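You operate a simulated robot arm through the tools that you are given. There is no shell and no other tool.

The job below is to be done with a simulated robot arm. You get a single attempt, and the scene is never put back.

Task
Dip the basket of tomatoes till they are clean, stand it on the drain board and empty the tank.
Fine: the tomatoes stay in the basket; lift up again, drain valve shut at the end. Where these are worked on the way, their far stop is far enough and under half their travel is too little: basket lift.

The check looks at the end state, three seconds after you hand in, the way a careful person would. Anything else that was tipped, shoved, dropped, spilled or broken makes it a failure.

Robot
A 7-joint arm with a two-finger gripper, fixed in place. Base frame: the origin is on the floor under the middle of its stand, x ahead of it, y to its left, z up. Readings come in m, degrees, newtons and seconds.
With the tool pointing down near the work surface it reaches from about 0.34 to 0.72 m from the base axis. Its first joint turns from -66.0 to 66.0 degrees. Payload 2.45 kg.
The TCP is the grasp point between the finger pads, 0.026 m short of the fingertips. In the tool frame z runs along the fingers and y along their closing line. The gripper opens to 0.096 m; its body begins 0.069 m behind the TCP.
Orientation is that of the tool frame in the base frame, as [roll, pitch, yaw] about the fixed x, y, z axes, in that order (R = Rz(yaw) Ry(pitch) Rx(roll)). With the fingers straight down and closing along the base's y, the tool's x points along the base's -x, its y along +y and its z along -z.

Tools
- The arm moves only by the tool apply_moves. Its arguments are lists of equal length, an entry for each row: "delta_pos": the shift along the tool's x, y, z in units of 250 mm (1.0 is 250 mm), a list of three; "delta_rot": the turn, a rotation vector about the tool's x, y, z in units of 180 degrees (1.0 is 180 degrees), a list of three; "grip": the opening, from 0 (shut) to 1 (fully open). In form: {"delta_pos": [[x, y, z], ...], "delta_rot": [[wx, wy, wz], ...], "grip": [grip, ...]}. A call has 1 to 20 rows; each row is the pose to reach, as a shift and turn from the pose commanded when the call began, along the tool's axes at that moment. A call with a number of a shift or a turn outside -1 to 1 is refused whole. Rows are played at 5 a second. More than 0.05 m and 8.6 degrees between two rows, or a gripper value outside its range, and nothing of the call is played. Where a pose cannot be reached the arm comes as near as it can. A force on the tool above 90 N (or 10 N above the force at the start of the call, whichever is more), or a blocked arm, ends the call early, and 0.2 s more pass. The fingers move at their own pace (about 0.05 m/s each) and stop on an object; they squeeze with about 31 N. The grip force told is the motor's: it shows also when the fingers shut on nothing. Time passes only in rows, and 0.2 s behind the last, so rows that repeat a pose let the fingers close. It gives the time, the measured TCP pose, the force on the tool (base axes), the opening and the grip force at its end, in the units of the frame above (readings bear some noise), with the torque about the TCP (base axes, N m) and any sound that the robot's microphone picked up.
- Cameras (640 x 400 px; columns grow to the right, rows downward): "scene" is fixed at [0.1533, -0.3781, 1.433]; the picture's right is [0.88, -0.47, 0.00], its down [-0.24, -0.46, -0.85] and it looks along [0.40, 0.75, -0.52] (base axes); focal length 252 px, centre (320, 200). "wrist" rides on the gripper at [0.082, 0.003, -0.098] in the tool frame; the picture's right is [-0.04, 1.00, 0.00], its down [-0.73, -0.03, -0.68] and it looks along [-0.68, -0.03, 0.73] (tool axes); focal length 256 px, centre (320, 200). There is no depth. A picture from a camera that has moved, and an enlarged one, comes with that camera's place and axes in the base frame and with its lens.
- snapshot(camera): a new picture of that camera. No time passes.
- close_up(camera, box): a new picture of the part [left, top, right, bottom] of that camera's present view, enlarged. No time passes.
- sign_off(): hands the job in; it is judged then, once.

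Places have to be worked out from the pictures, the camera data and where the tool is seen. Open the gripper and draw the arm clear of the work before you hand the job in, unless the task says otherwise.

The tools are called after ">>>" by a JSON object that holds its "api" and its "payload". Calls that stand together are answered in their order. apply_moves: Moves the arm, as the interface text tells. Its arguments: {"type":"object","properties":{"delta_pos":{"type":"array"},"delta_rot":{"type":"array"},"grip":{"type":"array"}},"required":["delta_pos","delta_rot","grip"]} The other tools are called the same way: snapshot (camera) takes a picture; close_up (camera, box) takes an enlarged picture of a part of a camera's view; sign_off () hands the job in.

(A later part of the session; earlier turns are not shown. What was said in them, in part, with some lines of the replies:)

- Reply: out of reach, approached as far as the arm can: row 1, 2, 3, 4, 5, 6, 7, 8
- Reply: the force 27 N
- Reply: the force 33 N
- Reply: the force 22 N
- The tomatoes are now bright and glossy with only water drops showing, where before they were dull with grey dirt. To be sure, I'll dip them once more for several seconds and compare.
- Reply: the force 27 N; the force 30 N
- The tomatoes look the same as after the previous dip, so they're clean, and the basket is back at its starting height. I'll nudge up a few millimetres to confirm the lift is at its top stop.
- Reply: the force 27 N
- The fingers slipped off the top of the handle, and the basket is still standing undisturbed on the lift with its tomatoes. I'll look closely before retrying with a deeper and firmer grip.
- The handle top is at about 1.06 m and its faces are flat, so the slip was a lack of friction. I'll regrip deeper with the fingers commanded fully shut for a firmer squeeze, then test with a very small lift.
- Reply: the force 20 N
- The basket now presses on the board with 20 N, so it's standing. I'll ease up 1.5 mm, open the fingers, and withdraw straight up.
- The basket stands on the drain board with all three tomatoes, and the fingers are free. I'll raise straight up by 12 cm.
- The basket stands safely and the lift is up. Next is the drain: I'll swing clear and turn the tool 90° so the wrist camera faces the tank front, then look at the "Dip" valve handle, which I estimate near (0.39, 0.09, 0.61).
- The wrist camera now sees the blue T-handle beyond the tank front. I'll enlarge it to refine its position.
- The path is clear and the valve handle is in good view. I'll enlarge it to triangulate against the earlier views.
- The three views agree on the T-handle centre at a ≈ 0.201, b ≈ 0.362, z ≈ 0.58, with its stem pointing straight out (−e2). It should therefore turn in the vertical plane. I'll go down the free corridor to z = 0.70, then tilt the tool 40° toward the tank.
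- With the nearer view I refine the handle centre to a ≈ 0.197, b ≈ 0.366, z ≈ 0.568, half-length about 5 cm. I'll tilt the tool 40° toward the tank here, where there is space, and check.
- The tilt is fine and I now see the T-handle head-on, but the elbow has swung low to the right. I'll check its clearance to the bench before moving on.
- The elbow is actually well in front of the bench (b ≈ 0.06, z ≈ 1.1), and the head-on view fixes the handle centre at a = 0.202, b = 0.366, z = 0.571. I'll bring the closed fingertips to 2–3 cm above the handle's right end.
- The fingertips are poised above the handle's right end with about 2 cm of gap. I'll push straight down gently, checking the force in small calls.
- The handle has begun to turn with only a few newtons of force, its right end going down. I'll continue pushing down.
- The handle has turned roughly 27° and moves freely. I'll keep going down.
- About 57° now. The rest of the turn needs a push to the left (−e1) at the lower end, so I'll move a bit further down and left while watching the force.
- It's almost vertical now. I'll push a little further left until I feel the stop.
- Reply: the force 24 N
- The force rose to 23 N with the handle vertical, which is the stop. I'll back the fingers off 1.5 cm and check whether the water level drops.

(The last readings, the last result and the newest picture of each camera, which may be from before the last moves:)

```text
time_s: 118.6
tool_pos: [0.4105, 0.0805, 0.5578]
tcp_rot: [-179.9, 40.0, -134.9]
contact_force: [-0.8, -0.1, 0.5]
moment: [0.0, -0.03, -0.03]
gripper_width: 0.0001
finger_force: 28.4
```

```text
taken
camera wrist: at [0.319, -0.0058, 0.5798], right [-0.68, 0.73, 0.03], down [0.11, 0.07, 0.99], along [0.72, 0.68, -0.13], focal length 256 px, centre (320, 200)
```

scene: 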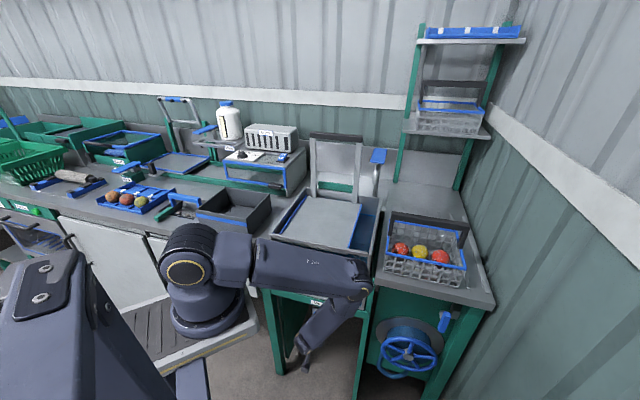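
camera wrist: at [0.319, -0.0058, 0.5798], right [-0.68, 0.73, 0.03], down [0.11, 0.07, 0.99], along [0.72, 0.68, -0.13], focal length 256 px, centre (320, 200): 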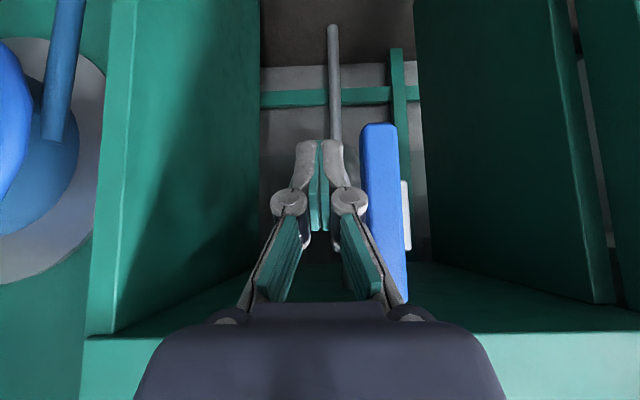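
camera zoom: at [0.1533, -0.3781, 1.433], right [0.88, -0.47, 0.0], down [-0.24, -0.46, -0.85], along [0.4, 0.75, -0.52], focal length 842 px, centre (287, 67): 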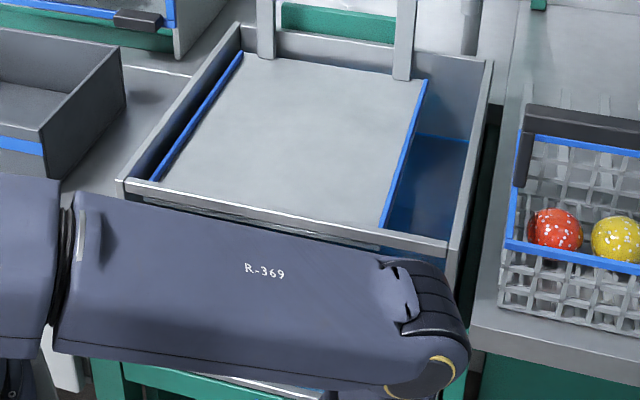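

The waterline is dropping, so the valve is open. While it drains I'll move the fingertips up beside the handle's upper end, ready for closing, and wait.

>>> {"api": "apply_moves", "payload": {"delta_pos": [[0, -0.032, 0], [-0.0334, -0.032, -0.0398], [-0.0669, -0.032, -0.0797], [-0.1003, -0.032, -0.1195], [-0.1338, -0.032, -0.1594], [-0.1672, -0.032, -0.1992], [-0.1672, -0.032, -0.1992]], "delta_rot": [[0, 0, 0], [0, 0, 0], [0, 0, 0], [0, 0, 0], [0, 0, 0], [0, 0, 0], [0, 0, 0]], "grip": [0, 0, 0, 0, 0, 0, 0]}}

>>> {"api": "snapshot", "payload": {"camera": "wrist"}}

>>> {"api": "apply_moves", "payload": {"delta_pos": [[0, 0, 0], [0, 0, 0], [0, 0, 0], [0, 0, 0], [0, 0, 0], [0, 0, 0], [0, 0, 0], [0, 0, 0], [0, 0, 0], [0, 0, 0], [0, 0, 0], [0, 0, 0], [0, 0, 0], [0, 0, 0], [0, 0, 0], [0, 0, 0], [0, 0, 0], [0, 0, 0], [0, 0, 0], [0, 0, 0]], "delta_rot": [[0, 0, 0], [0, 0, 0], [0, 0, 0], [0, 0, 0], [0, 0, 0], [0, 0, 0], [0, 0, 0], [0, 0, 0], [0, 0, 0], [0, 0, 0], [0, 0, 0], [0, 0, 0], [0, 0, 0], [0, 0, 0], [0, 0, 0], [0, 0, 0], [0, 0, 0], [0, 0, 0], [0, 0, 0], [0, 0, 0]], "grip": [0, 0, 0, 0, 0, 0, 0, 0, 0, 0, 0, 0, 0, 0, 0, 0, 0, 0, 0, 0]}}

>>> {"api": "close_up", "payload": {"camera": "scene", "box": [260, 180, 400, 300]}}

```text
time_s: 120.2
tool_pos: [0.4162, 0.0744, 0.6226]
tcp_rot: [180.0, 40.0, -134.9]
contact_force: [-0.3, -0.1, 0.5]
moment: [0.02, -0.01, 0.0]
gripper_width: 0.0
finger_force: 28.4
```

```text
taken
camera wrist: at [0.3239, -0.0112, 0.644], right [-0.69, 0.73, 0.03], down [0.11, 0.07, 0.99], along [0.72, 0.68, -0.13], focal length 256 px, centre (320, 200)
```

wrist: 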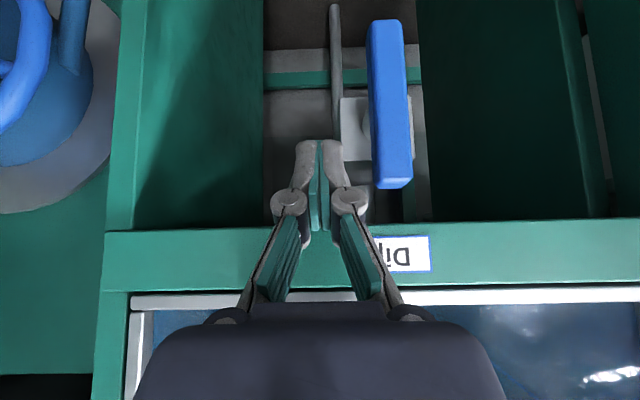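

```text
time_s: 124.4
tool_pos: [0.4154, 0.0748, 0.6227]
tcp_rot: [179.9, 40.1, -134.9]
contact_force: [0.5, -0.2, 0.2]
moment: [-0.03, 0.02, 0.0]
gripper_width: 0.0001
finger_force: 27.9
```

```text
3.33 times, centred on (330, 240) of scene
camera zoom: at [0.1533, -0.3781, 1.433], right [0.88, -0.47, 0.0], down [-0.24, -0.46, -0.85], along [0.4, 0.75, -0.52], focal length 842 px, centre (287, 67)
```

zoom: 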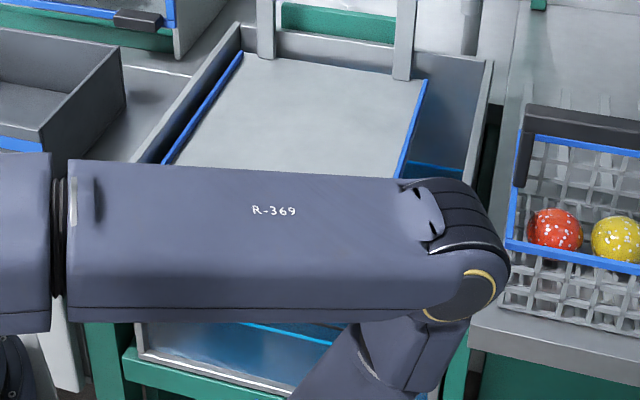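

The tank is draining steadily, and I can see the waterline through the front glass. I'll keep waiting.

>>> {"api": "apply_moves", "payload": {"delta_pos": [[0, 0, 0], [0, 0, 0], [0, 0, 0], [0, 0, 0], [0, 0, 0], [0, 0, 0], [0, 0, 0], [0, 0, 0], [0, 0, 0], [0, 0, 0], [0, 0, 0], [0, 0, 0], [0, 0, 0], [0, 0, 0], [0, 0, 0], [0, 0, 0], [0, 0, 0], [0, 0, 0], [0, 0, 0], [0, 0, 0]], "delta_rot": [[0, 0, 0], [0, 0, 0], [0, 0, 0], [0, 0, 0], [0, 0, 0], [0, 0, 0], [0, 0, 0], [0, 0, 0], [0, 0, 0], [0, 0, 0], [0, 0, 0], [0, 0, 0], [0, 0, 0], [0, 0, 0], [0, 0, 0], [0, 0, 0], [0, 0, 0], [0, 0, 0], [0, 0, 0], [0, 0, 0]], "grip": [0, 0, 0, 0, 0, 0, 0, 0, 0, 0, 0, 0, 0, 0, 0, 0, 0, 0, 0, 0]}}

>>> {"api": "apply_moves", "payload": {"delta_pos": [[0, 0, 0], [0, 0, 0], [0, 0, 0], [0, 0, 0], [0, 0, 0], [0, 0, 0], [0, 0, 0], [0, 0, 0], [0, 0, 0], [0, 0, 0], [0, 0, 0], [0, 0, 0], [0, 0, 0], [0, 0, 0], [0, 0, 0], [0, 0, 0], [0, 0, 0], [0, 0, 0], [0, 0, 0], [0, 0, 0]], "delta_rot": [[0, 0, 0], [0, 0, 0], [0, 0, 0], [0, 0, 0], [0, 0, 0], [0, 0, 0], [0, 0, 0], [0, 0, 0], [0, 0, 0], [0, 0, 0], [0, 0, 0], [0, 0, 0], [0, 0, 0], [0, 0, 0], [0, 0, 0], [0, 0, 0], [0, 0, 0], [0, 0, 0], [0, 0, 0], [0, 0, 0]], "grip": [0, 0, 0, 0, 0, 0, 0, 0, 0, 0, 0, 0, 0, 0, 0, 0, 0, 0, 0, 0]}}

>>> {"api": "close_up", "payload": {"camera": "scene", "box": [260, 180, 400, 300]}}

>>> {"api": "snapshot", "payload": {"camera": "wrist"}}

```text
time_s: 128.6
tool_pos: [0.4158, 0.0756, 0.6227]
tcp_rot: [180.0, 39.9, -135.0]
contact_force: [1.0, 0.2, 0.4]
moment: [0.0, 0.02, -0.01]
gripper_width: 0.0001
finger_force: 28.2
```

```text
time_s: 132.8
tool_pos: [0.4152, 0.0756, 0.6211]
tcp_rot: [179.9, 40.0, -134.9]
contact_force: [-1.0, -0.6, -0.2]
moment: [0.0, 0.0, 0.01]
gripper_width: 0.0
finger_force: 29.1
```

```text
3.33 times, centred on (330, 240) of scene
camera zoom: at [0.1533, -0.3781, 1.433], right [0.88, -0.47, 0.0], down [-0.24, -0.46, -0.85], along [0.4, 0.75, -0.52], focal length 842 px, centre (287, 67)
```

zoom: 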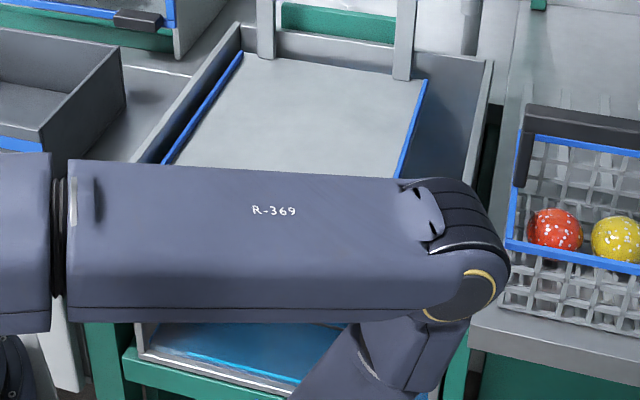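

```text
taken
camera wrist: at [0.3239, -0.0111, 0.6439], right [-0.68, 0.73, 0.03], down [0.11, 0.07, 0.99], along [0.72, 0.68, -0.13], focal length 256 px, centre (320, 200)
```

wrist: 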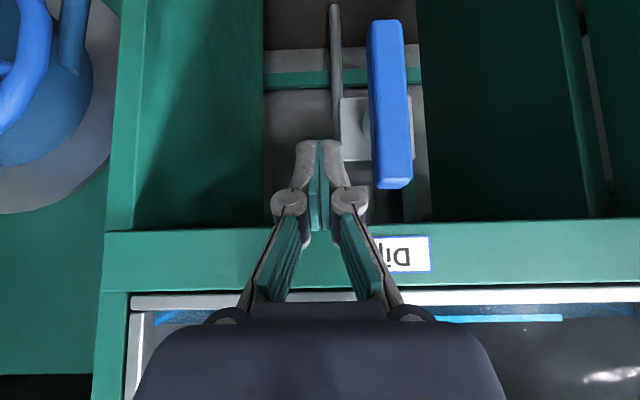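

Only a little water is left near the tank floor. I'll wait longer until it is fully gone.

>>> {"api": "apply_moves", "payload": {"delta_pos": [[0, 0, 0], [0, 0, 0], [0, 0, 0], [0, 0, 0], [0, 0, 0], [0, 0, 0], [0, 0, 0], [0, 0, 0], [0, 0, 0], [0, 0, 0], [0, 0, 0], [0, 0, 0], [0, 0, 0], [0, 0, 0], [0, 0, 0], [0, 0, 0], [0, 0, 0], [0, 0, 0], [0, 0, 0], [0, 0, 0]], "delta_rot": [[0, 0, 0], [0, 0, 0], [0, 0, 0], [0, 0, 0], [0, 0, 0], [0, 0, 0], [0, 0, 0], [0, 0, 0], [0, 0, 0], [0, 0, 0], [0, 0, 0], [0, 0, 0], [0, 0, 0], [0, 0, 0], [0, 0, 0], [0, 0, 0], [0, 0, 0], [0, 0, 0], [0, 0, 0], [0, 0, 0]], "grip": [0, 0, 0, 0, 0, 0, 0, 0, 0, 0, 0, 0, 0, 0, 0, 0, 0, 0, 0, 0]}}

>>> {"api": "apply_moves", "payload": {"delta_pos": [[0, 0, 0], [0, 0, 0], [0, 0, 0], [0, 0, 0], [0, 0, 0], [0, 0, 0], [0, 0, 0], [0, 0, 0], [0, 0, 0], [0, 0, 0], [0, 0, 0], [0, 0, 0], [0, 0, 0], [0, 0, 0], [0, 0, 0], [0, 0, 0], [0, 0, 0], [0, 0, 0], [0, 0, 0], [0, 0, 0]], "delta_rot": [[0, 0, 0], [0, 0, 0], [0, 0, 0], [0, 0, 0], [0, 0, 0], [0, 0, 0], [0, 0, 0], [0, 0, 0], [0, 0, 0], [0, 0, 0], [0, 0, 0], [0, 0, 0], [0, 0, 0], [0, 0, 0], [0, 0, 0], [0, 0, 0], [0, 0, 0], [0, 0, 0], [0, 0, 0], [0, 0, 0]], "grip": [0, 0, 0, 0, 0, 0, 0, 0, 0, 0, 0, 0, 0, 0, 0, 0, 0, 0, 0, 0]}}

>>> {"api": "close_up", "payload": {"camera": "scene", "box": [260, 260, 400, 340]}}

>>> {"api": "close_up", "payload": {"camera": "wrist", "box": [380, 260, 640, 400]}}

```text
time_s: 137.0
tool_pos: [0.4155, 0.0755, 0.6214]
tcp_rot: [-180.0, 40.0, -135.0]
contact_force: [0.6, 0.7, -0.6]
moment: [0.0, 0.0, -0.02]
gripper_width: 0.0
finger_force: 28.5
```

```text
time_s: 141.2
tool_pos: [0.4155, 0.0751, 0.6219]
tcp_rot: [179.9, 40.0, -134.9]
contact_force: [0.6, -1.1, 0.4]
moment: [-0.01, 0.0, 0.01]
gripper_width: 0.0
finger_force: 28.7
```

```text
4.57 times, centred on (330, 300) of scene
camera zoom: at [0.1533, -0.3781, 1.433], right [0.88, -0.47, 0.0], down [-0.24, -0.46, -0.85], along [0.4, 0.75, -0.52], focal length 1154 px, centre (274, -257)
```

zoom: 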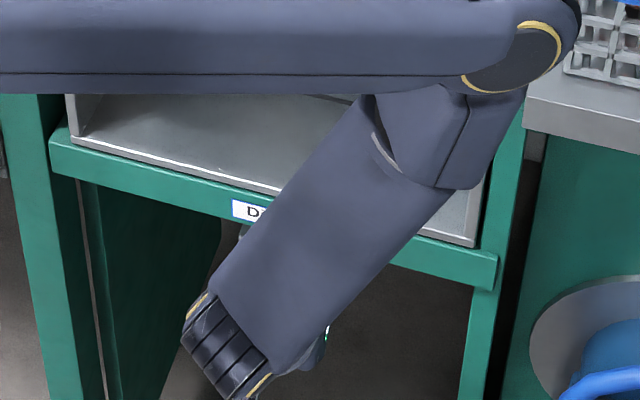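

```text
2.46 times, centred on (510, 330) of wrist
camera zoom: at [0.3239, -0.0111, 0.6439], right [-0.68, 0.73, 0.03], down [0.11, 0.07, 0.99], along [0.72, 0.68, -0.13], focal length 630 px, centre (-148, -120)
```

zoom: 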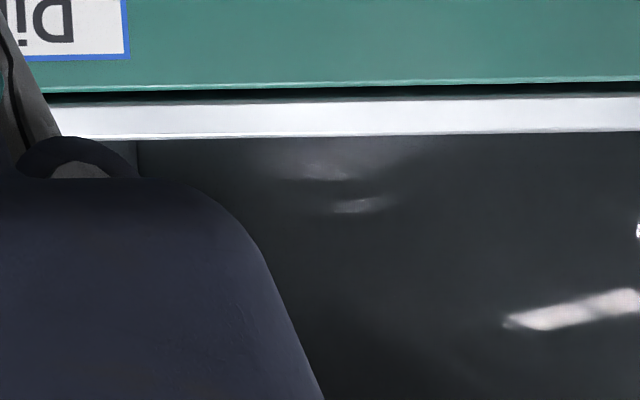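

No blue water is visible through the glass anymore. I'll wait a few more seconds for the dregs, then start pushing the handle's upper end to the left to close it.

>>> {"api": "apply_moves", "payload": {"delta_pos": [[0, 0, 0], [0, 0, 0], [0, 0, 0], [0, 0, 0], [0, 0, 0], [0, 0, 0], [0, 0, 0], [0, 0, 0], [0, 0, 0], [0, 0, 0], [0, 0, 0], [0, 0, 0], [0, 0, 0], [0, 0, 0], [0, 0, 0], [0, 0, 0], [0, 0, 0], [0, 0, 0], [0, 0, 0], [0, 0, 0]], "delta_rot": [[0, 0, 0], [0, 0, 0], [0, 0, 0], [0, 0, 0], [0, 0, 0], [0, 0, 0], [0, 0, 0], [0, 0, 0], [0, 0, 0], [0, 0, 0], [0, 0, 0], [0, 0, 0], [0, 0, 0], [0, 0, 0], [0, 0, 0], [0, 0, 0], [0, 0, 0], [0, 0, 0], [0, 0, 0], [0, 0, 0]], "grip": [0, 0, 0, 0, 0, 0, 0, 0, 0, 0, 0, 0, 0, 0, 0, 0, 0, 0, 0, 0]}}

>>> {"api": "close_up", "payload": {"camera": "wrist", "box": [380, 260, 640, 400]}}

>>> {"api": "close_up", "payload": {"camera": "scene", "box": [260, 180, 400, 300]}}

```text
time_s: 145.4
tool_pos: [0.4151, 0.0755, 0.6226]
tcp_rot: [-180.0, 40.0, -135.0]
contact_force: [-0.9, 0.4, 0.2]
moment: [-0.03, -0.02, -0.01]
gripper_width: 0.0002
finger_force: 29.2
```

```text
2.46 times, centred on (510, 330) of wrist
camera zoom: at [0.3239, -0.0111, 0.6439], right [-0.68, 0.73, 0.03], down [0.11, 0.07, 0.99], along [0.72, 0.68, -0.13], focal length 630 px, centre (-148, -120)
```

zoom: 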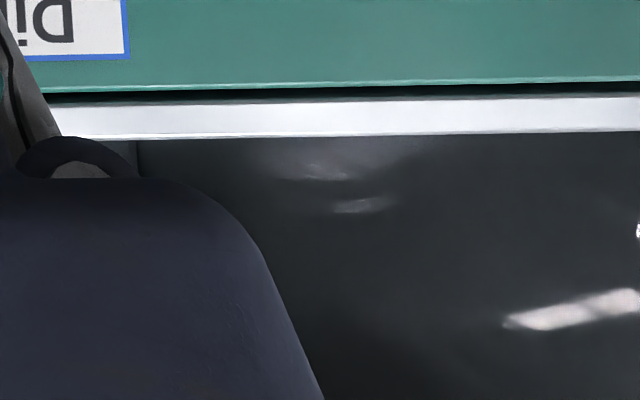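

```text
3.33 times, centred on (330, 240) of scene
camera zoom: at [0.1533, -0.3781, 1.433], right [0.88, -0.47, 0.0], down [-0.24, -0.46, -0.85], along [0.4, 0.75, -0.52], focal length 842 px, centre (287, 67)
```

zoom: 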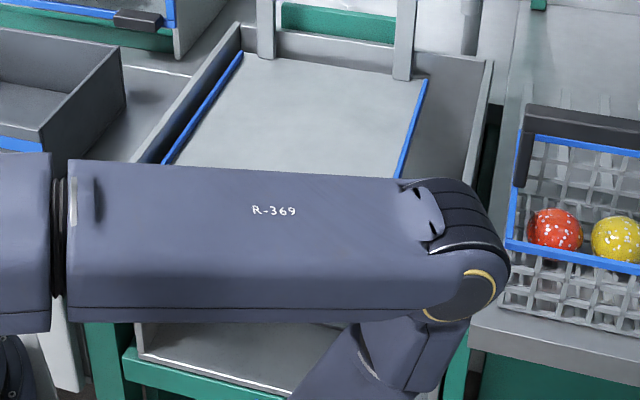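

The tank is dry inside. I'll push the upper end of the handle to the left now, in small steps.

>>> {"api": "apply_moves", "payload": {"delta_pos": [[0, 0.03, 0], [0, 0.06, 0], [0, 0.09, 0], [0, 0.12, 0], [0, 0.15, 0], [0, 0.15, 0]], "delta_rot": [[0, 0, 0], [0, 0, 0], [0, 0, 0], [0, 0, 0], [0, 0, 0], [0, 0, 0]], "grip": [0, 0, 0, 0, 0, 0]}}

>>> {"api": "snapshot", "payload": {"camera": "wrist"}}

```text
time_s: 146.8
tool_pos: [0.3893, 0.1007, 0.6218]
tcp_rot: [-180.0, 40.0, -135.0]
contact_force: [-0.2, -1.9, 0.3]
moment: [-0.05, 0.01, -0.03]
gripper_width: 0.0001
finger_force: 28.5
```

```text
taken
camera wrist: at [0.2974, 0.0152, 0.6443], right [-0.69, 0.73, 0.03], down [0.11, 0.07, 0.99], along [0.72, 0.68, -0.13], focal length 256 px, centre (320, 200)
```

wrist: 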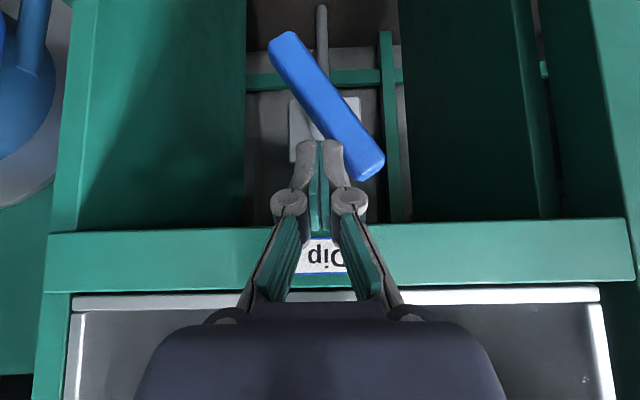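

The handle is turning back, about 35° so far, with very little force. I'll continue to the left.

>>> {"api": "apply_moves", "payload": {"delta_pos": [[0, 0.03, 0], [0, 0.06, 0], [0, 0.09, 0], [0, 0.12, 0], [0, 0.15, 0], [0, 0.15, 0]], "delta_rot": [[0, 0, 0], [0, 0, 0], [0, 0, 0], [0, 0, 0], [0, 0, 0], [0, 0, 0]], "grip": [0, 0, 0, 0, 0, 0]}}

>>> {"api": "snapshot", "payload": {"camera": "wrist"}}

```text
time_s: 148.2
tool_pos: [0.3636, 0.1295, 0.6216]
tcp_rot: [179.9, 39.9, -135.1]
contact_force: [-0.4, -0.6, 0.0]
moment: [-0.04, -0.01, 0.02]
gripper_width: 0.0
finger_force: 28.7
```

```text
taken
camera wrist: at [0.2704, 0.0428, 0.6441], right [-0.69, 0.73, 0.03], down [0.11, 0.07, 0.99], along [0.72, 0.68, -0.13], focal length 256 px, centre (320, 200)
```

wrist: 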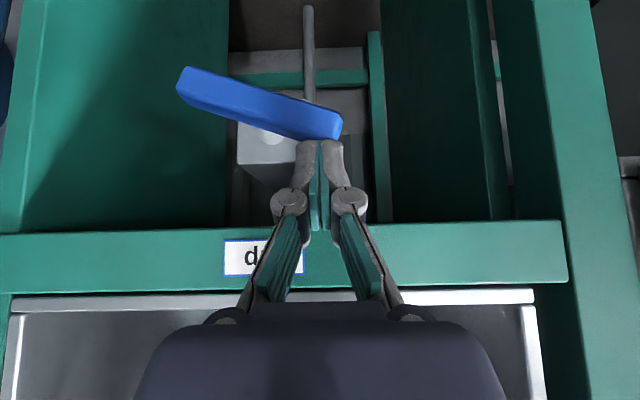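

About 15–20° remain, and the fingertips are right on top of the left end. I'll push down in small steps to the closed stop.

>>> {"api": "apply_moves", "payload": {"delta_pos": [[0.0103, 0, 0.0123], [0.0206, 0, 0.0245], [0.0309, 0, 0.0368], [0.0309, 0, 0.0368]], "delta_rot": [[0, 0, 0], [0, 0, 0], [0, 0, 0], [0, 0, 0]], "grip": [0, 0, 0, 0]}}

>>> {"api": "snapshot", "payload": {"camera": "wrist"}}

```text
time_s: 149.2
tool_pos: [0.363, 0.1278, 0.6102]
tcp_rot: [-180.0, 39.9, -135.0]
contact_force: [-0.9, 0.1, -0.2]
moment: [-0.03, 0.06, 0.02]
gripper_width: 0.0001
finger_force: 28.7
```

```text
taken
camera wrist: at [0.2713, 0.0422, 0.6332], right [-0.68, 0.73, 0.03], down [0.11, 0.07, 0.99], along [0.72, 0.68, -0.13], focal length 256 px, centre (320, 200)
```

wrist: 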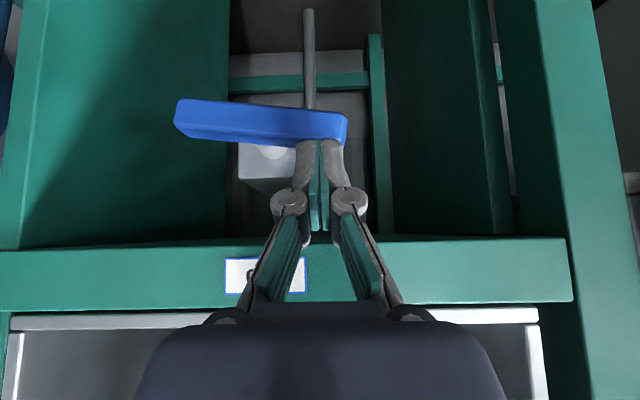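

A few degrees are left. I'll push further down until the force rises at the stop.

>>> {"api": "apply_moves", "payload": {"delta_pos": [[0.0051, 0, 0.0061], [0.0103, 0, 0.0123], [0.0154, 0, 0.0184], [0.0154, 0, 0.0184]], "delta_rot": [[0, 0, 0], [0, 0, 0], [0, 0, 0], [0, 0, 0]], "grip": [0, 0, 0, 0]}}

>>> {"api": "snapshot", "payload": {"camera": "wrist"}}

```text
time_s: 150.2
tool_pos: [0.3623, 0.1278, 0.6038]
tcp_rot: [-180.0, 40.0, -135.0]
contact_force: [-2.2, -0.9, 5.6]
moment: [0.01, 0.02, -0.01]
gripper_width: 0.006
finger_force: 28.2
```

```text
taken
camera wrist: at [0.2705, 0.0416, 0.6263], right [-0.69, 0.73, 0.03], down [0.11, 0.07, 0.99], along [0.72, 0.68, -0.13], focal length 256 px, centre (320, 200)
```

wrist: 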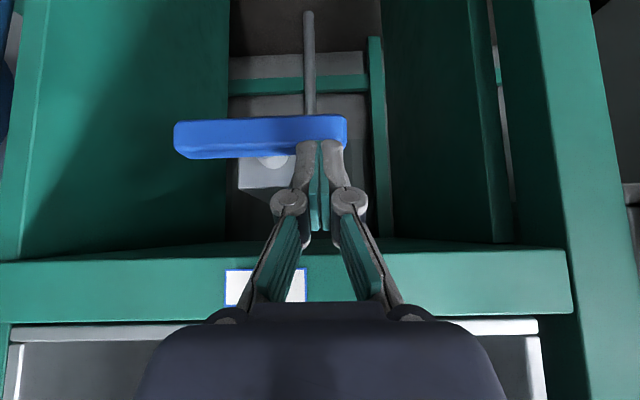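

Force is beginning to rise (5.6 N) and the handle looks horizontal. I'll press 2–3 mm more to be sure it's at its closed stop.

>>> {"api": "apply_moves", "payload": {"delta_pos": [[0.0039, 0, 0.0046], [0.0077, 0, 0.0092], [0.0077, 0, 0.0092]], "delta_rot": [[0, 0, 0], [0, 0, 0], [0, 0, 0]], "grip": [0, 0, 0]}}

>>> {"api": "snapshot", "payload": {"camera": "wrist"}}

```text
time_s: 151.0
tool_pos: [0.3616, 0.129, 0.6027]
tcp_rot: [-179.9, 40.3, -135.0]
contact_force: [-18.2, -22.8, 78.4]
moment: [-0.27, -0.41, 0.27]
gripper_width: 0.0058
finger_force: 28.6
```

```text
taken
camera wrist: at [0.2701, 0.0416, 0.6246], right [-0.68, 0.73, 0.03], down [0.11, 0.06, 0.99], along [0.72, 0.68, -0.12], focal length 256 px, centre (320, 200)
```

wrist: 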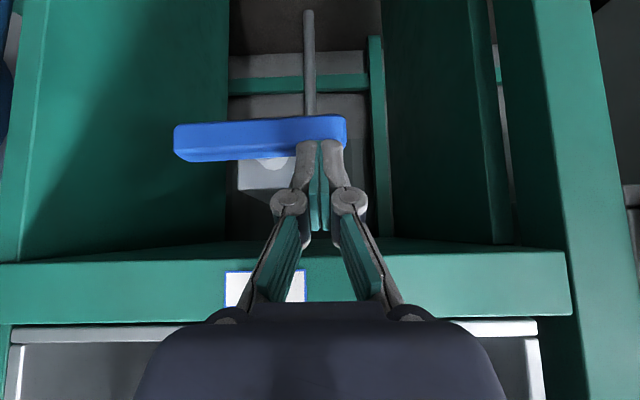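

78 N shows a hard stop, so the valve is fully shut. I'll lift off right away and retreat to the free corridor in front of the bench.

>>> {"api": "apply_moves", "payload": {"delta_pos": [[-0.0206, 0, -0.0245], [-0.0514, 0, -0.0613], [-0.04, -0.08, -0.12], [-0.03, -0.17, -0.19], [-0.015, -0.27, -0.26], [0, -0.37, -0.33], [0.015, -0.47, -0.4], [0.03, -0.57, -0.48], [0.047, -0.6616, -0.5476], [0.047, -0.6616, -0.5476]], "delta_rot": [[0, 0, 0], [0, 0, 0], [0, 0, 0], [0, 0, 0], [0, 0, 0], [0, 0, 0], [0, 0, 0], [0, 0, 0], [0, 0, 0], [0, 0, 0]], "grip": [0, 0, 0, 0, 0, 0, 0, 0, 0, 0]}}

>>> {"api": "snapshot", "payload": {"camera": "wrist"}}

>>> {"api": "close_up", "payload": {"camera": "wrist", "box": [290, 0, 550, 160]}}

```text
time_s: 153.2
tool_pos: [0.4119, -0.0567, 0.6984]
tcp_rot: [-180.0, 40.0, -135.0]
contact_force: [0.0, -0.6, -0.3]
moment: [-0.02, 0.01, 0.04]
gripper_width: 0.0
finger_force: 28.7
```

```text
taken
camera wrist: at [0.3201, -0.1437, 0.7208], right [-0.68, 0.73, 0.03], down [0.11, 0.07, 0.99], along [0.72, 0.68, -0.13], focal length 256 px, centre (320, 200)
```

wrist: 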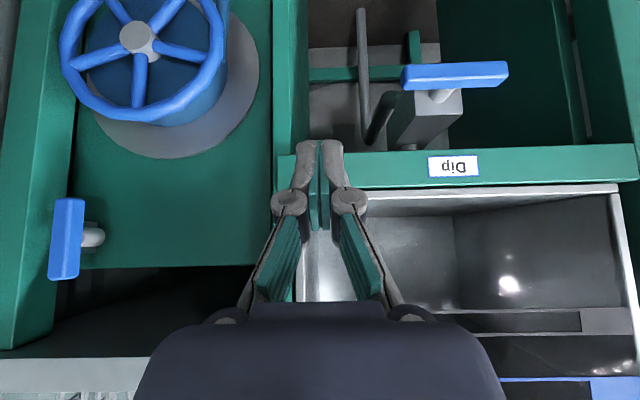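

```text
2.46 times, centred on (420, 80) of wrist
camera zoom: at [0.3201, -0.1437, 0.7208], right [-0.68, 0.73, 0.03], down [0.11, 0.07, 0.99], along [0.72, 0.68, -0.13], focal length 630 px, centre (74, 495)
```

zoom: 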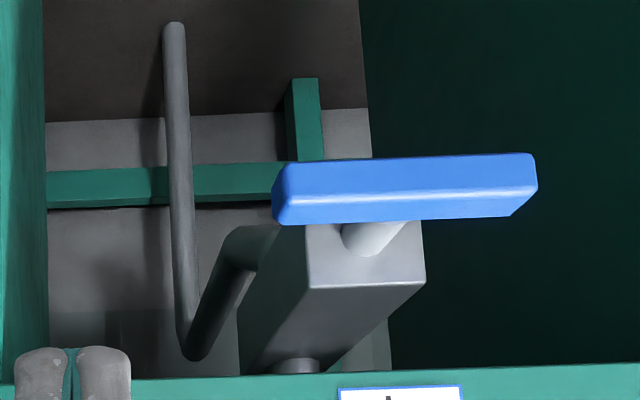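

The handle is back in exactly its original closed orientation and the tank is empty. I'll straighten the tool and rise out of the corridor.

>>> {"api": "apply_moves", "payload": {"delta_pos": [[0, 0, 0], [0, 0, 0], [0, 0, 0], [0, 0, 0], [0, 0, 0], [0, 0, 0], [0, 0, 0]], "delta_rot": [[0, 0.037, 0], [0, 0.074, 0], [0, 0.111, 0], [0, 0.148, 0], [0, 0.185, 0], [0, 0.2222, 0], [0, 0.2222, 0]], "grip": [0, 0, 0, 0, 0, 0, 0]}}

>>> {"api": "apply_moves", "payload": {"delta_pos": [[0, 0, -0.1], [0, 0, -0.22], [0, 0, -0.34], [0, 0, -0.46], [0, 0, -0.58], [0, 0, -0.7], [0, 0, -0.82], [0, 0, -0.92], [0, 0, -0.92]], "delta_rot": [[0, 0, 0], [0, 0, 0], [0, 0, 0], [0, 0, 0], [0, 0, 0], [0, 0, 0], [0, 0, 0], [0, 0, 0], [0, 0, 0]], "grip": [0, 0, 0, 0, 0, 0, 0, 0, 0]}}

>>> {"api": "apply_moves", "payload": {"delta_pos": [[0, 0, -0.1], [0, 0, -0.22], [0, 0, -0.34], [0, 0, -0.46], [0, 0, -0.58], [0, 0, -0.7], [0, 0, -0.82], [0, 0, -0.92], [0, 0, -1.0], [0, 0, -1.0]], "delta_rot": [[0, 0, 0], [0, 0, 0], [0, 0, 0], [0, 0, 0], [0, 0, 0], [0, 0, 0], [0, 0, 0], [0, 0, 0], [0, 0, 0], [0, 0, 0]], "grip": [0, 0, 0, 0, 0, 0, 0, 0.3, 0.6, 0.6]}}

>>> {"api": "snapshot", "payload": {"camera": "scene"}}

>>> {"api": "snapshot", "payload": {"camera": "wrist"}}

```text
time_s: 154.8
tool_pos: [0.4113, -0.0579, 0.6992]
tcp_rot: [180.0, -0.1, -135.0]
contact_force: [-0.4, -0.1, -0.3]
moment: [-0.02, 0.0, 0.02]
gripper_width: 0.0002
finger_force: 27.6
```

```text
time_s: 156.8
tool_pos: [0.4103, -0.059, 0.9287]
tcp_rot: [179.9, 0.1, -135.0]
contact_force: [0.6, -0.3, -0.7]
moment: [0.0, -0.02, -0.03]
gripper_width: 0.0001
finger_force: 28.3
```

```text
time_s: 159.0
tool_pos: [0.4112, -0.0559, 1.179]
tcp_rot: [-180.0, 0.0, -135.0]
contact_force: [-0.5, 1.0, -0.3]
moment: [-0.02, 0.01, -0.03]
gripper_width: 0.0578
finger_force: 0.0
```

```text
taken
```

scene: 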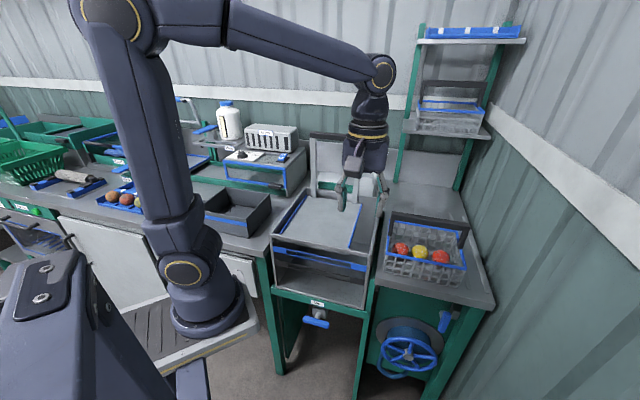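

```text
taken
camera wrist: at [0.3508, -0.1118, 1.2764], right [-0.68, 0.73, 0.0], down [0.54, 0.5, 0.68], along [0.5, 0.46, -0.73], focal length 256 px, centre (320, 200)
```

wrist: 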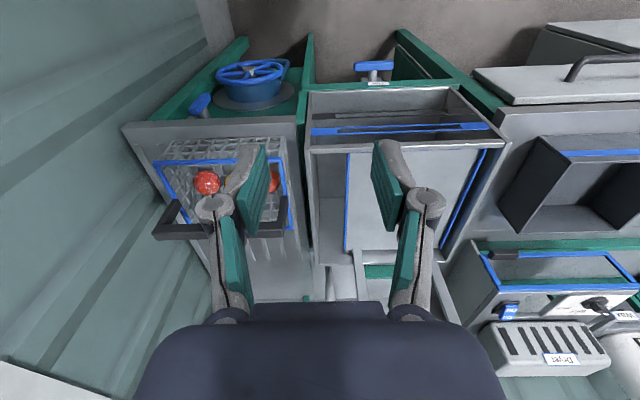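

The tank is empty, the valve is shut and the basket is on the board. I'll check the end state closely: tomatoes, tank interior, lift and valve.

>>> {"api": "close_up", "payload": {"camera": "scene", "box": [370, 200, 500, 310]}}

>>> {"api": "close_up", "payload": {"camera": "scene", "box": [255, 180, 395, 340]}}

>>> {"api": "close_up", "payload": {"camera": "wrist", "box": [280, 60, 520, 220]}}

>>> {"api": "close_up", "payload": {"camera": "scene", "box": [300, 120, 400, 200]}}

```text
3.64 times, centred on (435, 255) of scene
camera zoom: at [0.1533, -0.3781, 1.433], right [0.88, -0.47, 0.0], down [-0.24, -0.46, -0.85], along [0.4, 0.75, -0.52], focal length 918 px, centre (-98, 0)
```

zoom: 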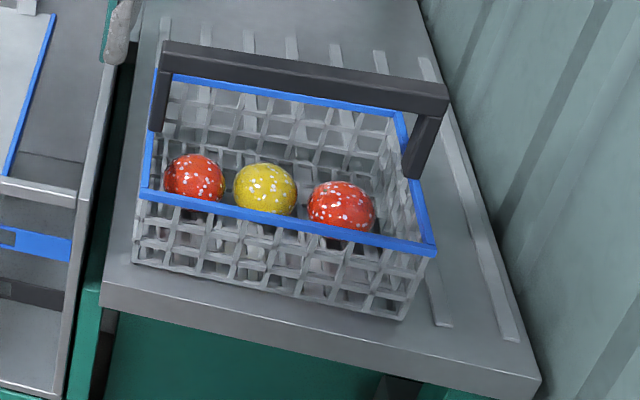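

```text
2.50 times, centred on (325, 260) of scene
camera zoom: at [0.1533, -0.3781, 1.433], right [0.88, -0.47, 0.0], down [-0.24, -0.46, -0.85], along [0.4, 0.75, -0.52], focal length 631 px, centre (308, 50)
```

zoom: 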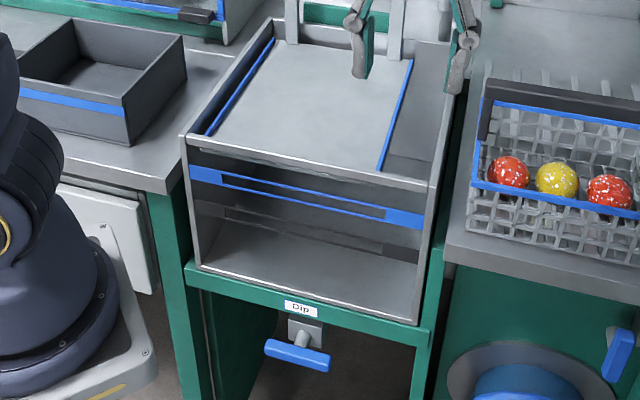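

```text
2.50 times, centred on (400, 140) of wrist
camera zoom: at [0.3508, -0.1118, 1.2764], right [-0.68, 0.73, 0.0], down [0.54, 0.5, 0.68], along [0.5, 0.46, -0.73], focal length 640 px, centre (120, 350)
```

zoom: 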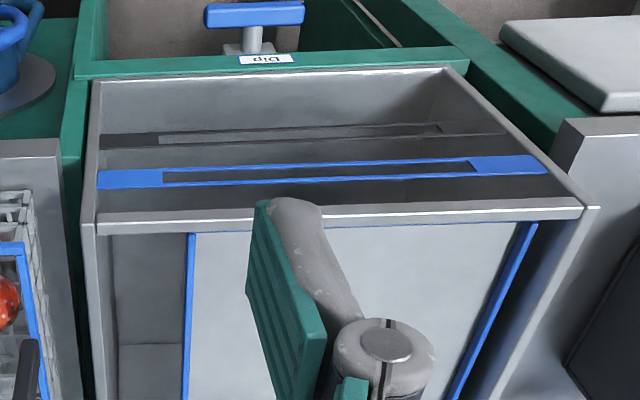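

```text
5.00 times, centred on (350, 160) of scene
camera zoom: at [0.1533, -0.3781, 1.433], right [0.88, -0.47, 0.0], down [-0.24, -0.46, -0.85], along [0.4, 0.75, -0.52], focal length 1262 px, centre (170, 400)
```

zoom: 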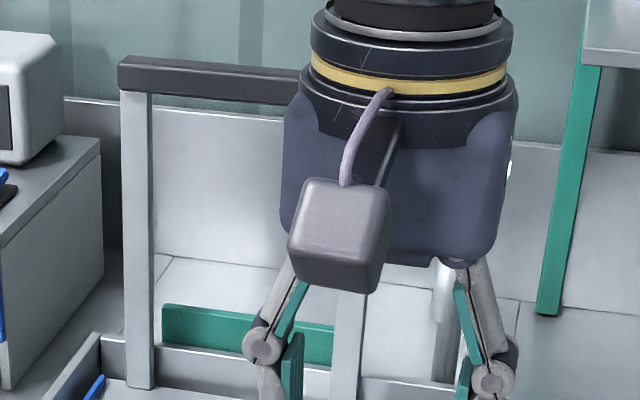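

The tank is dry, the valve horizontal, the lift up, and the basket upright with three tomatoes. I'll take one more close look at the tomatoes and surroundings, then draw the arm clear.

>>> {"api": "close_up", "payload": {"camera": "scene", "box": [380, 230, 470, 280]}}

>>> {"api": "apply_moves", "payload": {"delta_pos": [[0.0, 0.04, -0.04], [0.0, 0.09, -0.1], [0.0, 0.15, -0.17], [0.0, 0.21, -0.24], [0.0, 0.27, -0.3], [0.0, 0.33, -0.36], [0.0, 0.36, -0.4], [0.0, 0.36, -0.4]], "delta_rot": [[0, 0, 0.035], [0, 0, 0.07], [0, 0, 0.105], [0, 0, 0.14], [0, 0, 0.175], [0, 0, 0.21], [0, 0, 0.25], [0, 0, 0.25]], "grip": [0.8, 1, 1, 1, 1, 1, 1, 1]}}

>>> {"api": "snapshot", "payload": {"camera": "scene"}}

>>> {"api": "snapshot", "payload": {"camera": "wrist"}}

```text
7.11 times, centred on (425, 255) of scene
camera zoom: at [0.1533, -0.3781, 1.433], right [0.88, -0.47, 0.0], down [-0.24, -0.46, -0.85], along [0.4, 0.75, -0.52], focal length 1795 px, centre (-427, -191)
```

zoom: 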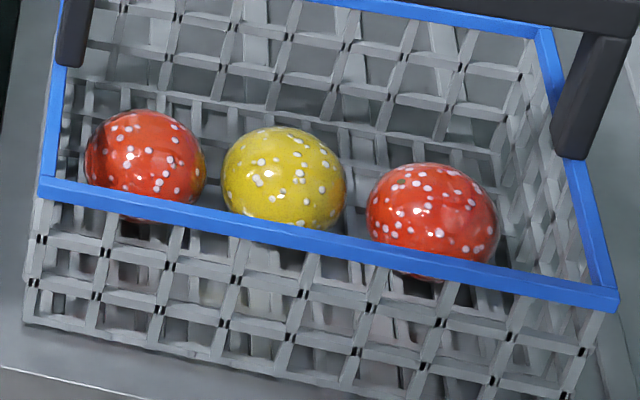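

```text
time_s: 160.8
tool_pos: [0.3468, 0.0057, 1.28]
tcp_rot: [180.0, 0.0, 179.9]
contact_force: [-0.1, -0.2, 0.5]
moment: [-0.01, 0.02, 0.02]
gripper_width: 0.0962
finger_force: 0.0
```

```text
taken
```

scene: 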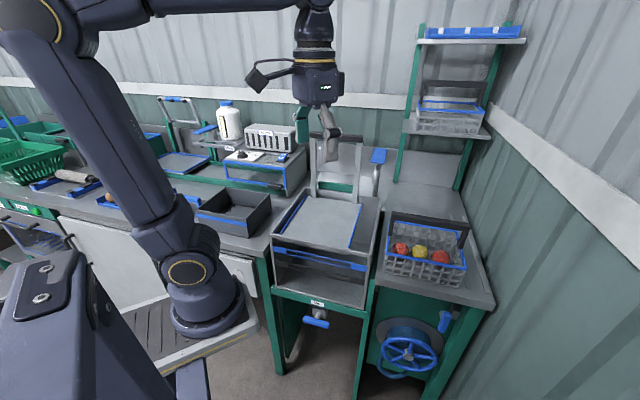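

```text
taken
camera wrist: at [0.2655, 0.0103, 1.3773], right [0.04, 1.0, 0.0], down [0.73, -0.03, 0.68], along [0.68, -0.03, -0.73], focal length 256 px, centre (320, 200)
```

wrist: 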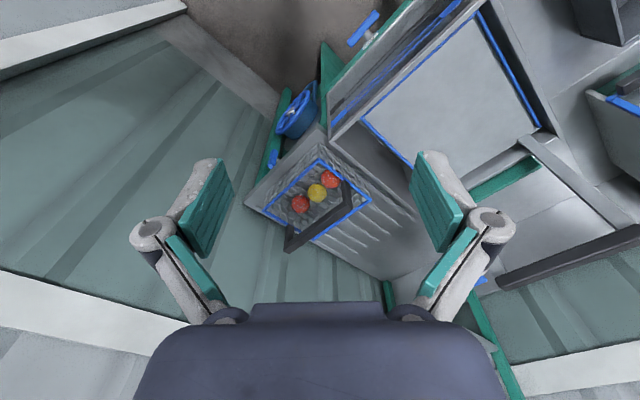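

The tomatoes are clean and glossy, and the arm is clear. As a last check I'll compare the lift height with the starting picture using the same crop.

>>> {"api": "close_up", "payload": {"camera": "scene", "box": [240, 110, 400, 210]}}

>>> {"api": "close_up", "payload": {"camera": "scene", "box": [260, 270, 480, 400]}}

```text
4.00 times, centred on (320, 160) of scene
camera zoom: at [0.1533, -0.3781, 1.433], right [0.88, -0.47, 0.0], down [-0.24, -0.46, -0.85], along [0.4, 0.75, -0.52], focal length 1010 px, centre (320, 360)
```

zoom: 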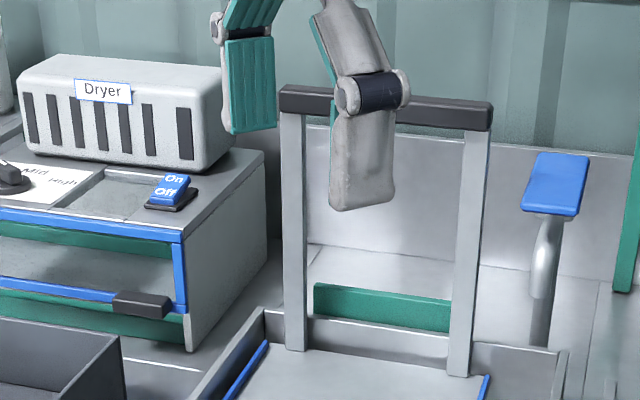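

```text
2.91 times, centred on (370, 335) of scene
camera zoom: at [0.1533, -0.3781, 1.433], right [0.88, -0.47, 0.0], down [-0.24, -0.46, -0.85], along [0.4, 0.75, -0.52], focal length 734 px, centre (174, -193)
```

zoom: 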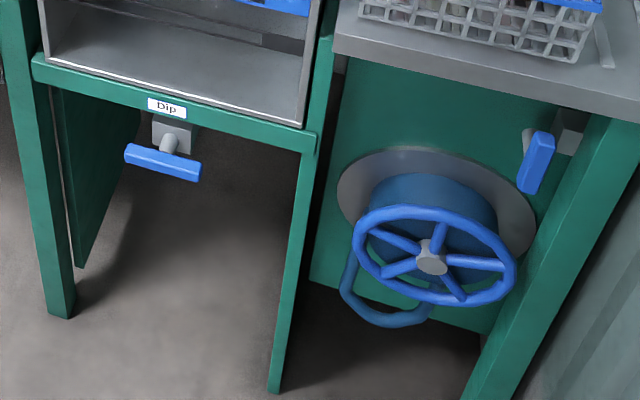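

The lift bar sits about 6 mm lower than in the first picture, probably jarred when the handle slipped from the fingers. To leave it properly up, I'll go back to the bar with the same approach as before and raise it to its stop.

>>> {"api": "apply_moves", "payload": {"delta_pos": [[-0.03, 0.08, 0.0], [-0.08, 0.2, 0.0], [-0.13, 0.32, 0.01], [-0.18, 0.45, 0.01], [-0.23, 0.58, 0.02], [-0.28, 0.71, 0.03], [-0.33, 0.84, 0.03], [-0.373, 0.937, 0.04], [-0.373, 0.937, 0.04]], "delta_rot": [[0, 0, 0.03], [0, 0, 0.065], [0, 0, 0.1], [0, 0, 0.135], [0, 0, 0.165], [0, 0, 0.195], [0, 0, 0.225], [0, 0, 0.25], [0, 0, 0.25]], "grip": [1, 1, 1, 1, 1, 1, 1, 1, 1]}}

>>> {"api": "apply_moves", "payload": {"delta_pos": [[0, 0, 0], [0, 0, 0], [0, 0, 0], [0, 0, 0], [0, 0, 0]], "delta_rot": [[-0.0347, 0, 0], [-0.0694, 0, 0], [-0.1042, 0, 0], [-0.1389, 0, 0], [-0.1389, 0, 0]], "grip": [1, 1, 1, 1, 1]}}

```text
time_s: 162.8
tool_pos: [0.4413, 0.2404, 1.2702]
tcp_rot: [-179.9, 0.1, 134.9]
contact_force: [0.6, 0.7, 0.8]
moment: [-0.01, -0.01, -0.02]
gripper_width: 0.0959
finger_force: 0.0
```

```text
time_s: 164.0
tool_pos: [0.4393, 0.2393, 1.2693]
tcp_rot: [154.9, 0.0, 135.0]
contact_force: [0.0, 0.3, -0.7]
moment: [0.0, -0.01, 0.02]
gripper_width: 0.0962
finger_force: 0.0
```

The arm is in the same tilted attitude as before. I'll move to the pre-grasp point 8 cm from the bar.

>>> {"api": "apply_moves", "payload": {"delta_pos": [[-0.0326, 0.1095, 0.0859], [-0.0652, 0.219, 0.1719], [-0.0978, 0.3286, 0.2578], [-0.1304, 0.438, 0.3438], [-0.163, 0.5476, 0.4297], [-0.163, 0.5476, 0.4297]], "delta_rot": [[0, 0, 0], [0, 0, 0], [0, 0, 0], [0, 0, 0], [0, 0, 0], [0, 0, 0]], "grip": [1, 1, 1, 1, 1, 1]}}

>>> {"api": "snapshot", "payload": {"camera": "wrist"}}

>>> {"api": "close_up", "payload": {"camera": "scene", "box": [240, 110, 400, 210]}}

```text
time_s: 165.4
tool_pos: [0.5931, 0.332, 1.2295]
tcp_rot: [155.0, 0.0, 135.0]
contact_force: [0.1, 0.0, -0.9]
moment: [0.0, 0.0, -0.04]
gripper_width: 0.096
finger_force: 0.1
```

```text
taken
camera wrist: at [0.5072, 0.3624, 1.3184], right [0.67, 0.61, 0.42], down [0.3, -0.74, 0.6], along [0.68, -0.28, -0.68], focal length 256 px, centre (320, 200)
```

wrist: 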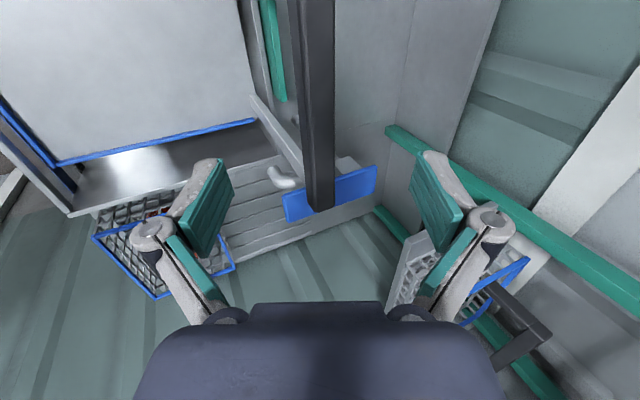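

```text
4.00 times, centred on (320, 160) of scene
camera zoom: at [0.1533, -0.3781, 1.433], right [0.88, -0.47, 0.0], down [-0.24, -0.46, -0.85], along [0.4, 0.75, -0.52], focal length 1010 px, centre (320, 360)
```

zoom: 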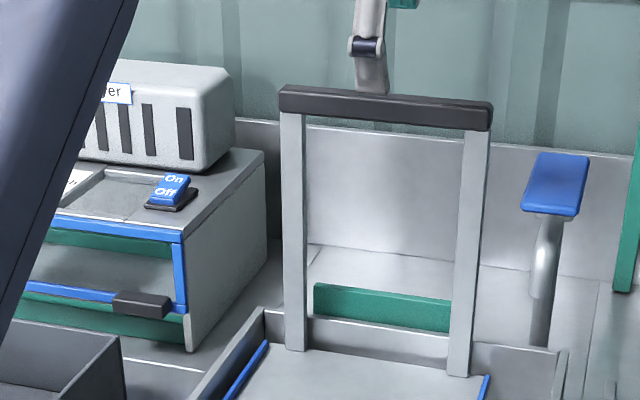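

The bar is centred between the fingers. I'll advance onto it and close.

>>> {"api": "apply_moves", "payload": {"delta_pos": [[0, -0.005, 0.09], [0, -0.01, 0.18], [0, -0.016, 0.26], [0, -0.016, 0.312], [0, -0.016, 0.312]], "delta_rot": [[0, 0, 0], [0, 0, 0], [0, 0, 0], [0, 0, 0], [0, 0, 0]], "grip": [1, 1, 1, 1, 1]}}

>>> {"api": "apply_moves", "payload": {"delta_pos": [[0, 0, 0], [0, 0, 0], [0, 0, 0], [0, 0, 0], [0, 0, 0], [0, 0, 0], [0, 0, 0]], "delta_rot": [[0, 0, 0], [0, 0, 0], [0, 0, 0], [0, 0, 0], [0, 0, 0], [0, 0, 0], [0, 0, 0]], "grip": [0.8, 0.6, 0.4, 0.25, 0.2, 0.2, 0.2]}}

```text
time_s: 166.6
tool_pos: [0.6108, 0.3517, 1.1581]
tcp_rot: [155.1, 0.0, 135.0]
contact_force: [0.3, -0.1, -0.8]
moment: [-0.01, -0.02, 0.02]
gripper_width: 0.096
finger_force: 0.0
```

```text
time_s: 168.2
tool_pos: [0.6106, 0.3534, 1.1574]
tcp_rot: [154.9, -0.1, 135.0]
contact_force: [14.3, 12.0, 4.9]
moment: [-0.14, 0.15, -0.07]
gripper_width: 0.0316
finger_force: 9.5
```

The fingers are on the bar with a mild side load. I'll tighten, trim 1.5 mm outward, and raise to the stop.

>>> {"api": "apply_moves", "payload": {"delta_pos": [[0, 0.006, 0], [0, 0.006, 0], [0, 0.006, 0]], "delta_rot": [[0, 0, 0], [0, 0, 0], [0, 0, 0]], "grip": [0.15, 0.1, 0.1]}}

>>> {"api": "apply_moves", "payload": {"delta_pos": [[0, 0.0034, -0.0073], [0, 0.0068, -0.0145], [0, 0.0102, -0.0218], [0, 0.0102, -0.0218]], "delta_rot": [[0, 0, 0], [0, 0, 0], [0, 0, 0], [0, 0, 0]], "grip": [0.1, 0.1, 0.1, 0.1]}}

```text
time_s: 169.0
tool_pos: [0.613, 0.354, 1.1587]
tcp_rot: [154.6, 0.0, 134.9]
contact_force: [18.6, 16.1, 5.1]
moment: [-0.06, 0.7, 0.18]
gripper_width: 0.0276
finger_force: 43.1
```

```text
time_s: 170.0
tool_pos: [0.612, 0.3546, 1.1636]
tcp_rot: [154.7, -0.1, 135.1]
contact_force: [25.7, 21.1, -2.8]
moment: [0.01, 0.94, 0.27]
gripper_width: 0.0275
finger_force: 45.0
```

It rose 5 mm without reaching a stop yet. I'll trim outward for the side load and continue up.

>>> {"api": "apply_moves", "payload": {"delta_pos": [[0, 0.01, 0], [0, 0.014, -0.0073], [0, 0.017, -0.0145], [0, 0.017, -0.0145]], "delta_rot": [[0, 0, 0], [0, 0, 0], [0, 0, 0], [0, 0, 0]], "grip": [0.1, 0.1, 0.1, 0.1]}}

>>> {"api": "close_up", "payload": {"camera": "scene", "box": [240, 110, 400, 210]}}

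```text
time_s: 171.0
tool_pos: [0.6128, 0.3548, 1.1643]
tcp_rot: [155.4, 0.0, 135.1]
contact_force: [9.7, 9.5, -18.8]
moment: [-0.79, -0.14, -0.34]
gripper_width: 0.0271
finger_force: 45.2
```

```text
4.00 times, centred on (320, 160) of scene
camera zoom: at [0.154, -0.3775, 1.4331], right [0.88, -0.47, 0.0], down [-0.24, -0.46, -0.85], along [0.4, 0.75, -0.52], focal length 1010 px, centre (320, 360)
```

zoom: 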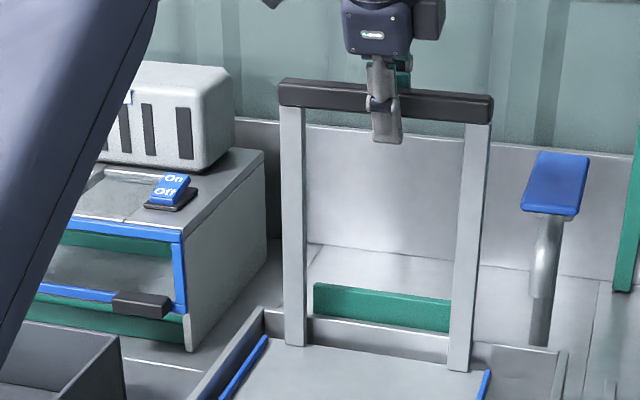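

At −19 N it's on the stop, and the bar matches its starting height in the picture. I'll relieve the push by 1.5 mm, open, and back away.

>>> {"api": "apply_moves", "payload": {"delta_pos": [[0, -0.0025, 0.0054], [0, -0.0025, 0.0054], [0, -0.0025, 0.0054], [0, -0.0025, 0.0054], [0, -0.0025, 0.0054], [0, -0.0025, 0.0054], [0, -0.0025, 0.0054], [0, -0.0025, -0.12], [0, -0.0025, -0.24], [0, -0.0025, -0.36], [0, -0.0025, -0.36]], "delta_rot": [[0, 0, 0], [0, 0, 0], [0, 0, 0], [0, 0, 0], [0, 0, 0], [0, 0, 0], [0, 0, 0], [0, 0, 0], [0, 0, 0], [0, 0, 0], [0, 0, 0]], "grip": [0.1, 0.3, 0.5, 0.8, 1, 1, 1, 1, 1, 1, 1]}}

>>> {"api": "close_up", "payload": {"camera": "scene", "box": [240, 110, 400, 210]}}

```text
time_s: 173.4
tool_pos: [0.5865, 0.3236, 1.2498]
tcp_rot: [154.9, 0.0, 134.9]
contact_force: [-0.6, 0.1, 0.1]
moment: [-0.04, 0.03, 0.03]
gripper_width: 0.0963
finger_force: 0.0
```

```text
4.00 times, centred on (320, 160) of scene
camera zoom: at [0.1533, -0.3781, 1.433], right [0.88, -0.47, 0.0], down [-0.24, -0.46, -0.85], along [0.4, 0.75, -0.52], focal length 1010 px, centre (320, 360)
```

zoom: 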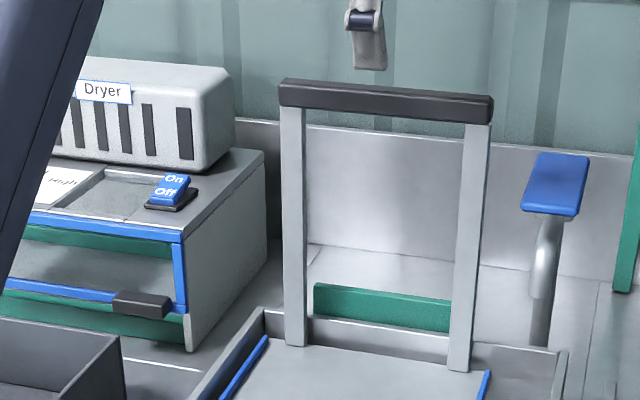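

The lift is at full height and stays there with the gripper off it. I'll draw the arm back and straighten it, well clear of everything.

>>> {"api": "apply_moves", "payload": {"delta_pos": [[0.001, -0.11, -0.088], [0.002, -0.22, -0.176], [0.004, -0.33, -0.264], [0.005, -0.44, -0.352], [0.006, -0.55, -0.44], [0.008, -0.659, -0.528], [0.008, -0.659, -0.528]], "delta_rot": [[0.01, 0, 0], [0.04, 0, 0], [0.07, 0, 0], [0.1, 0, 0], [0.125, 0, 0], [0.1389, 0, 0], [0.1389, 0, 0]], "grip": [1, 1, 1, 1, 1, 1, 1]}}

>>> {"api": "snapshot", "payload": {"camera": "scene"}}

>>> {"api": "close_up", "payload": {"camera": "scene", "box": [255, 120, 505, 340]}}

```text
time_s: 175.0
tool_pos: [0.4399, 0.1823, 1.3005]
tcp_rot: [-179.9, 0.0, 135.1]
contact_force: [-0.6, 1.0, 0.4]
moment: [0.02, 0.02, -0.02]
gripper_width: 0.0961
finger_force: 0.0
```

```text
taken
```

scene: 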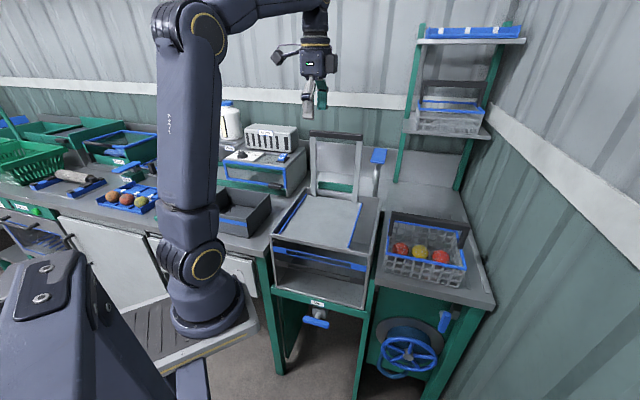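

```text
1.82 times, centred on (380, 230) of scene
camera zoom: at [0.1533, -0.3781, 1.433], right [0.88, -0.47, 0.0], down [-0.24, -0.46, -0.85], along [0.4, 0.75, -0.52], focal length 459 px, centre (211, 146)
```

zoom: 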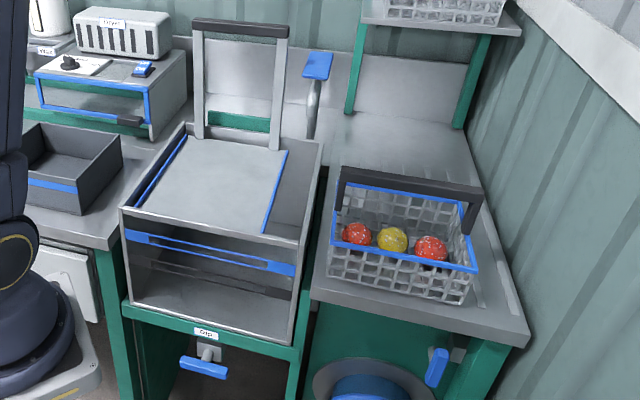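

The last pictures show the clean tomatoes in the upright basket on the drain board, the tank empty, the drain handle back in its closed position and the lift fully up. The gripper is open and the arm is clear, so I'm handing the job in.

>>> {"api": "sign_off", "payload": {}}

```text
The job is handed in.
```

I've handed the job in. The tomatoes are washed, the basket is on the drain board and the tank is empty; I haven't seen the check's result.

- **Dipping:** I dipped the basket three times, about 35 seconds in total, until the tomatoes stopped getting any brighter. The lift went down about 17 cm each time. I never felt its bottom stop, but that should be well over half its travel.
- **Basket:** It stands upright on the drain board with all three tomatoes in it, about 3–4 cm from the front edge.
- **Tank:** It is dry inside. I opened the "Dip" valve to drain it, then pushed it shut until it hit its stop.
- **Lift:** It is at its top stop and stayed there after I let go.
- **Arm:** The gripper is open and clear of the work.

On my first try at lifting the basket, the handle slipped out of the fingers. The basket stayed on the lift with its tomatoes, but the lift ended up about 6 mm low, probably from that slip. I pushed it back up to its stop before handing in.
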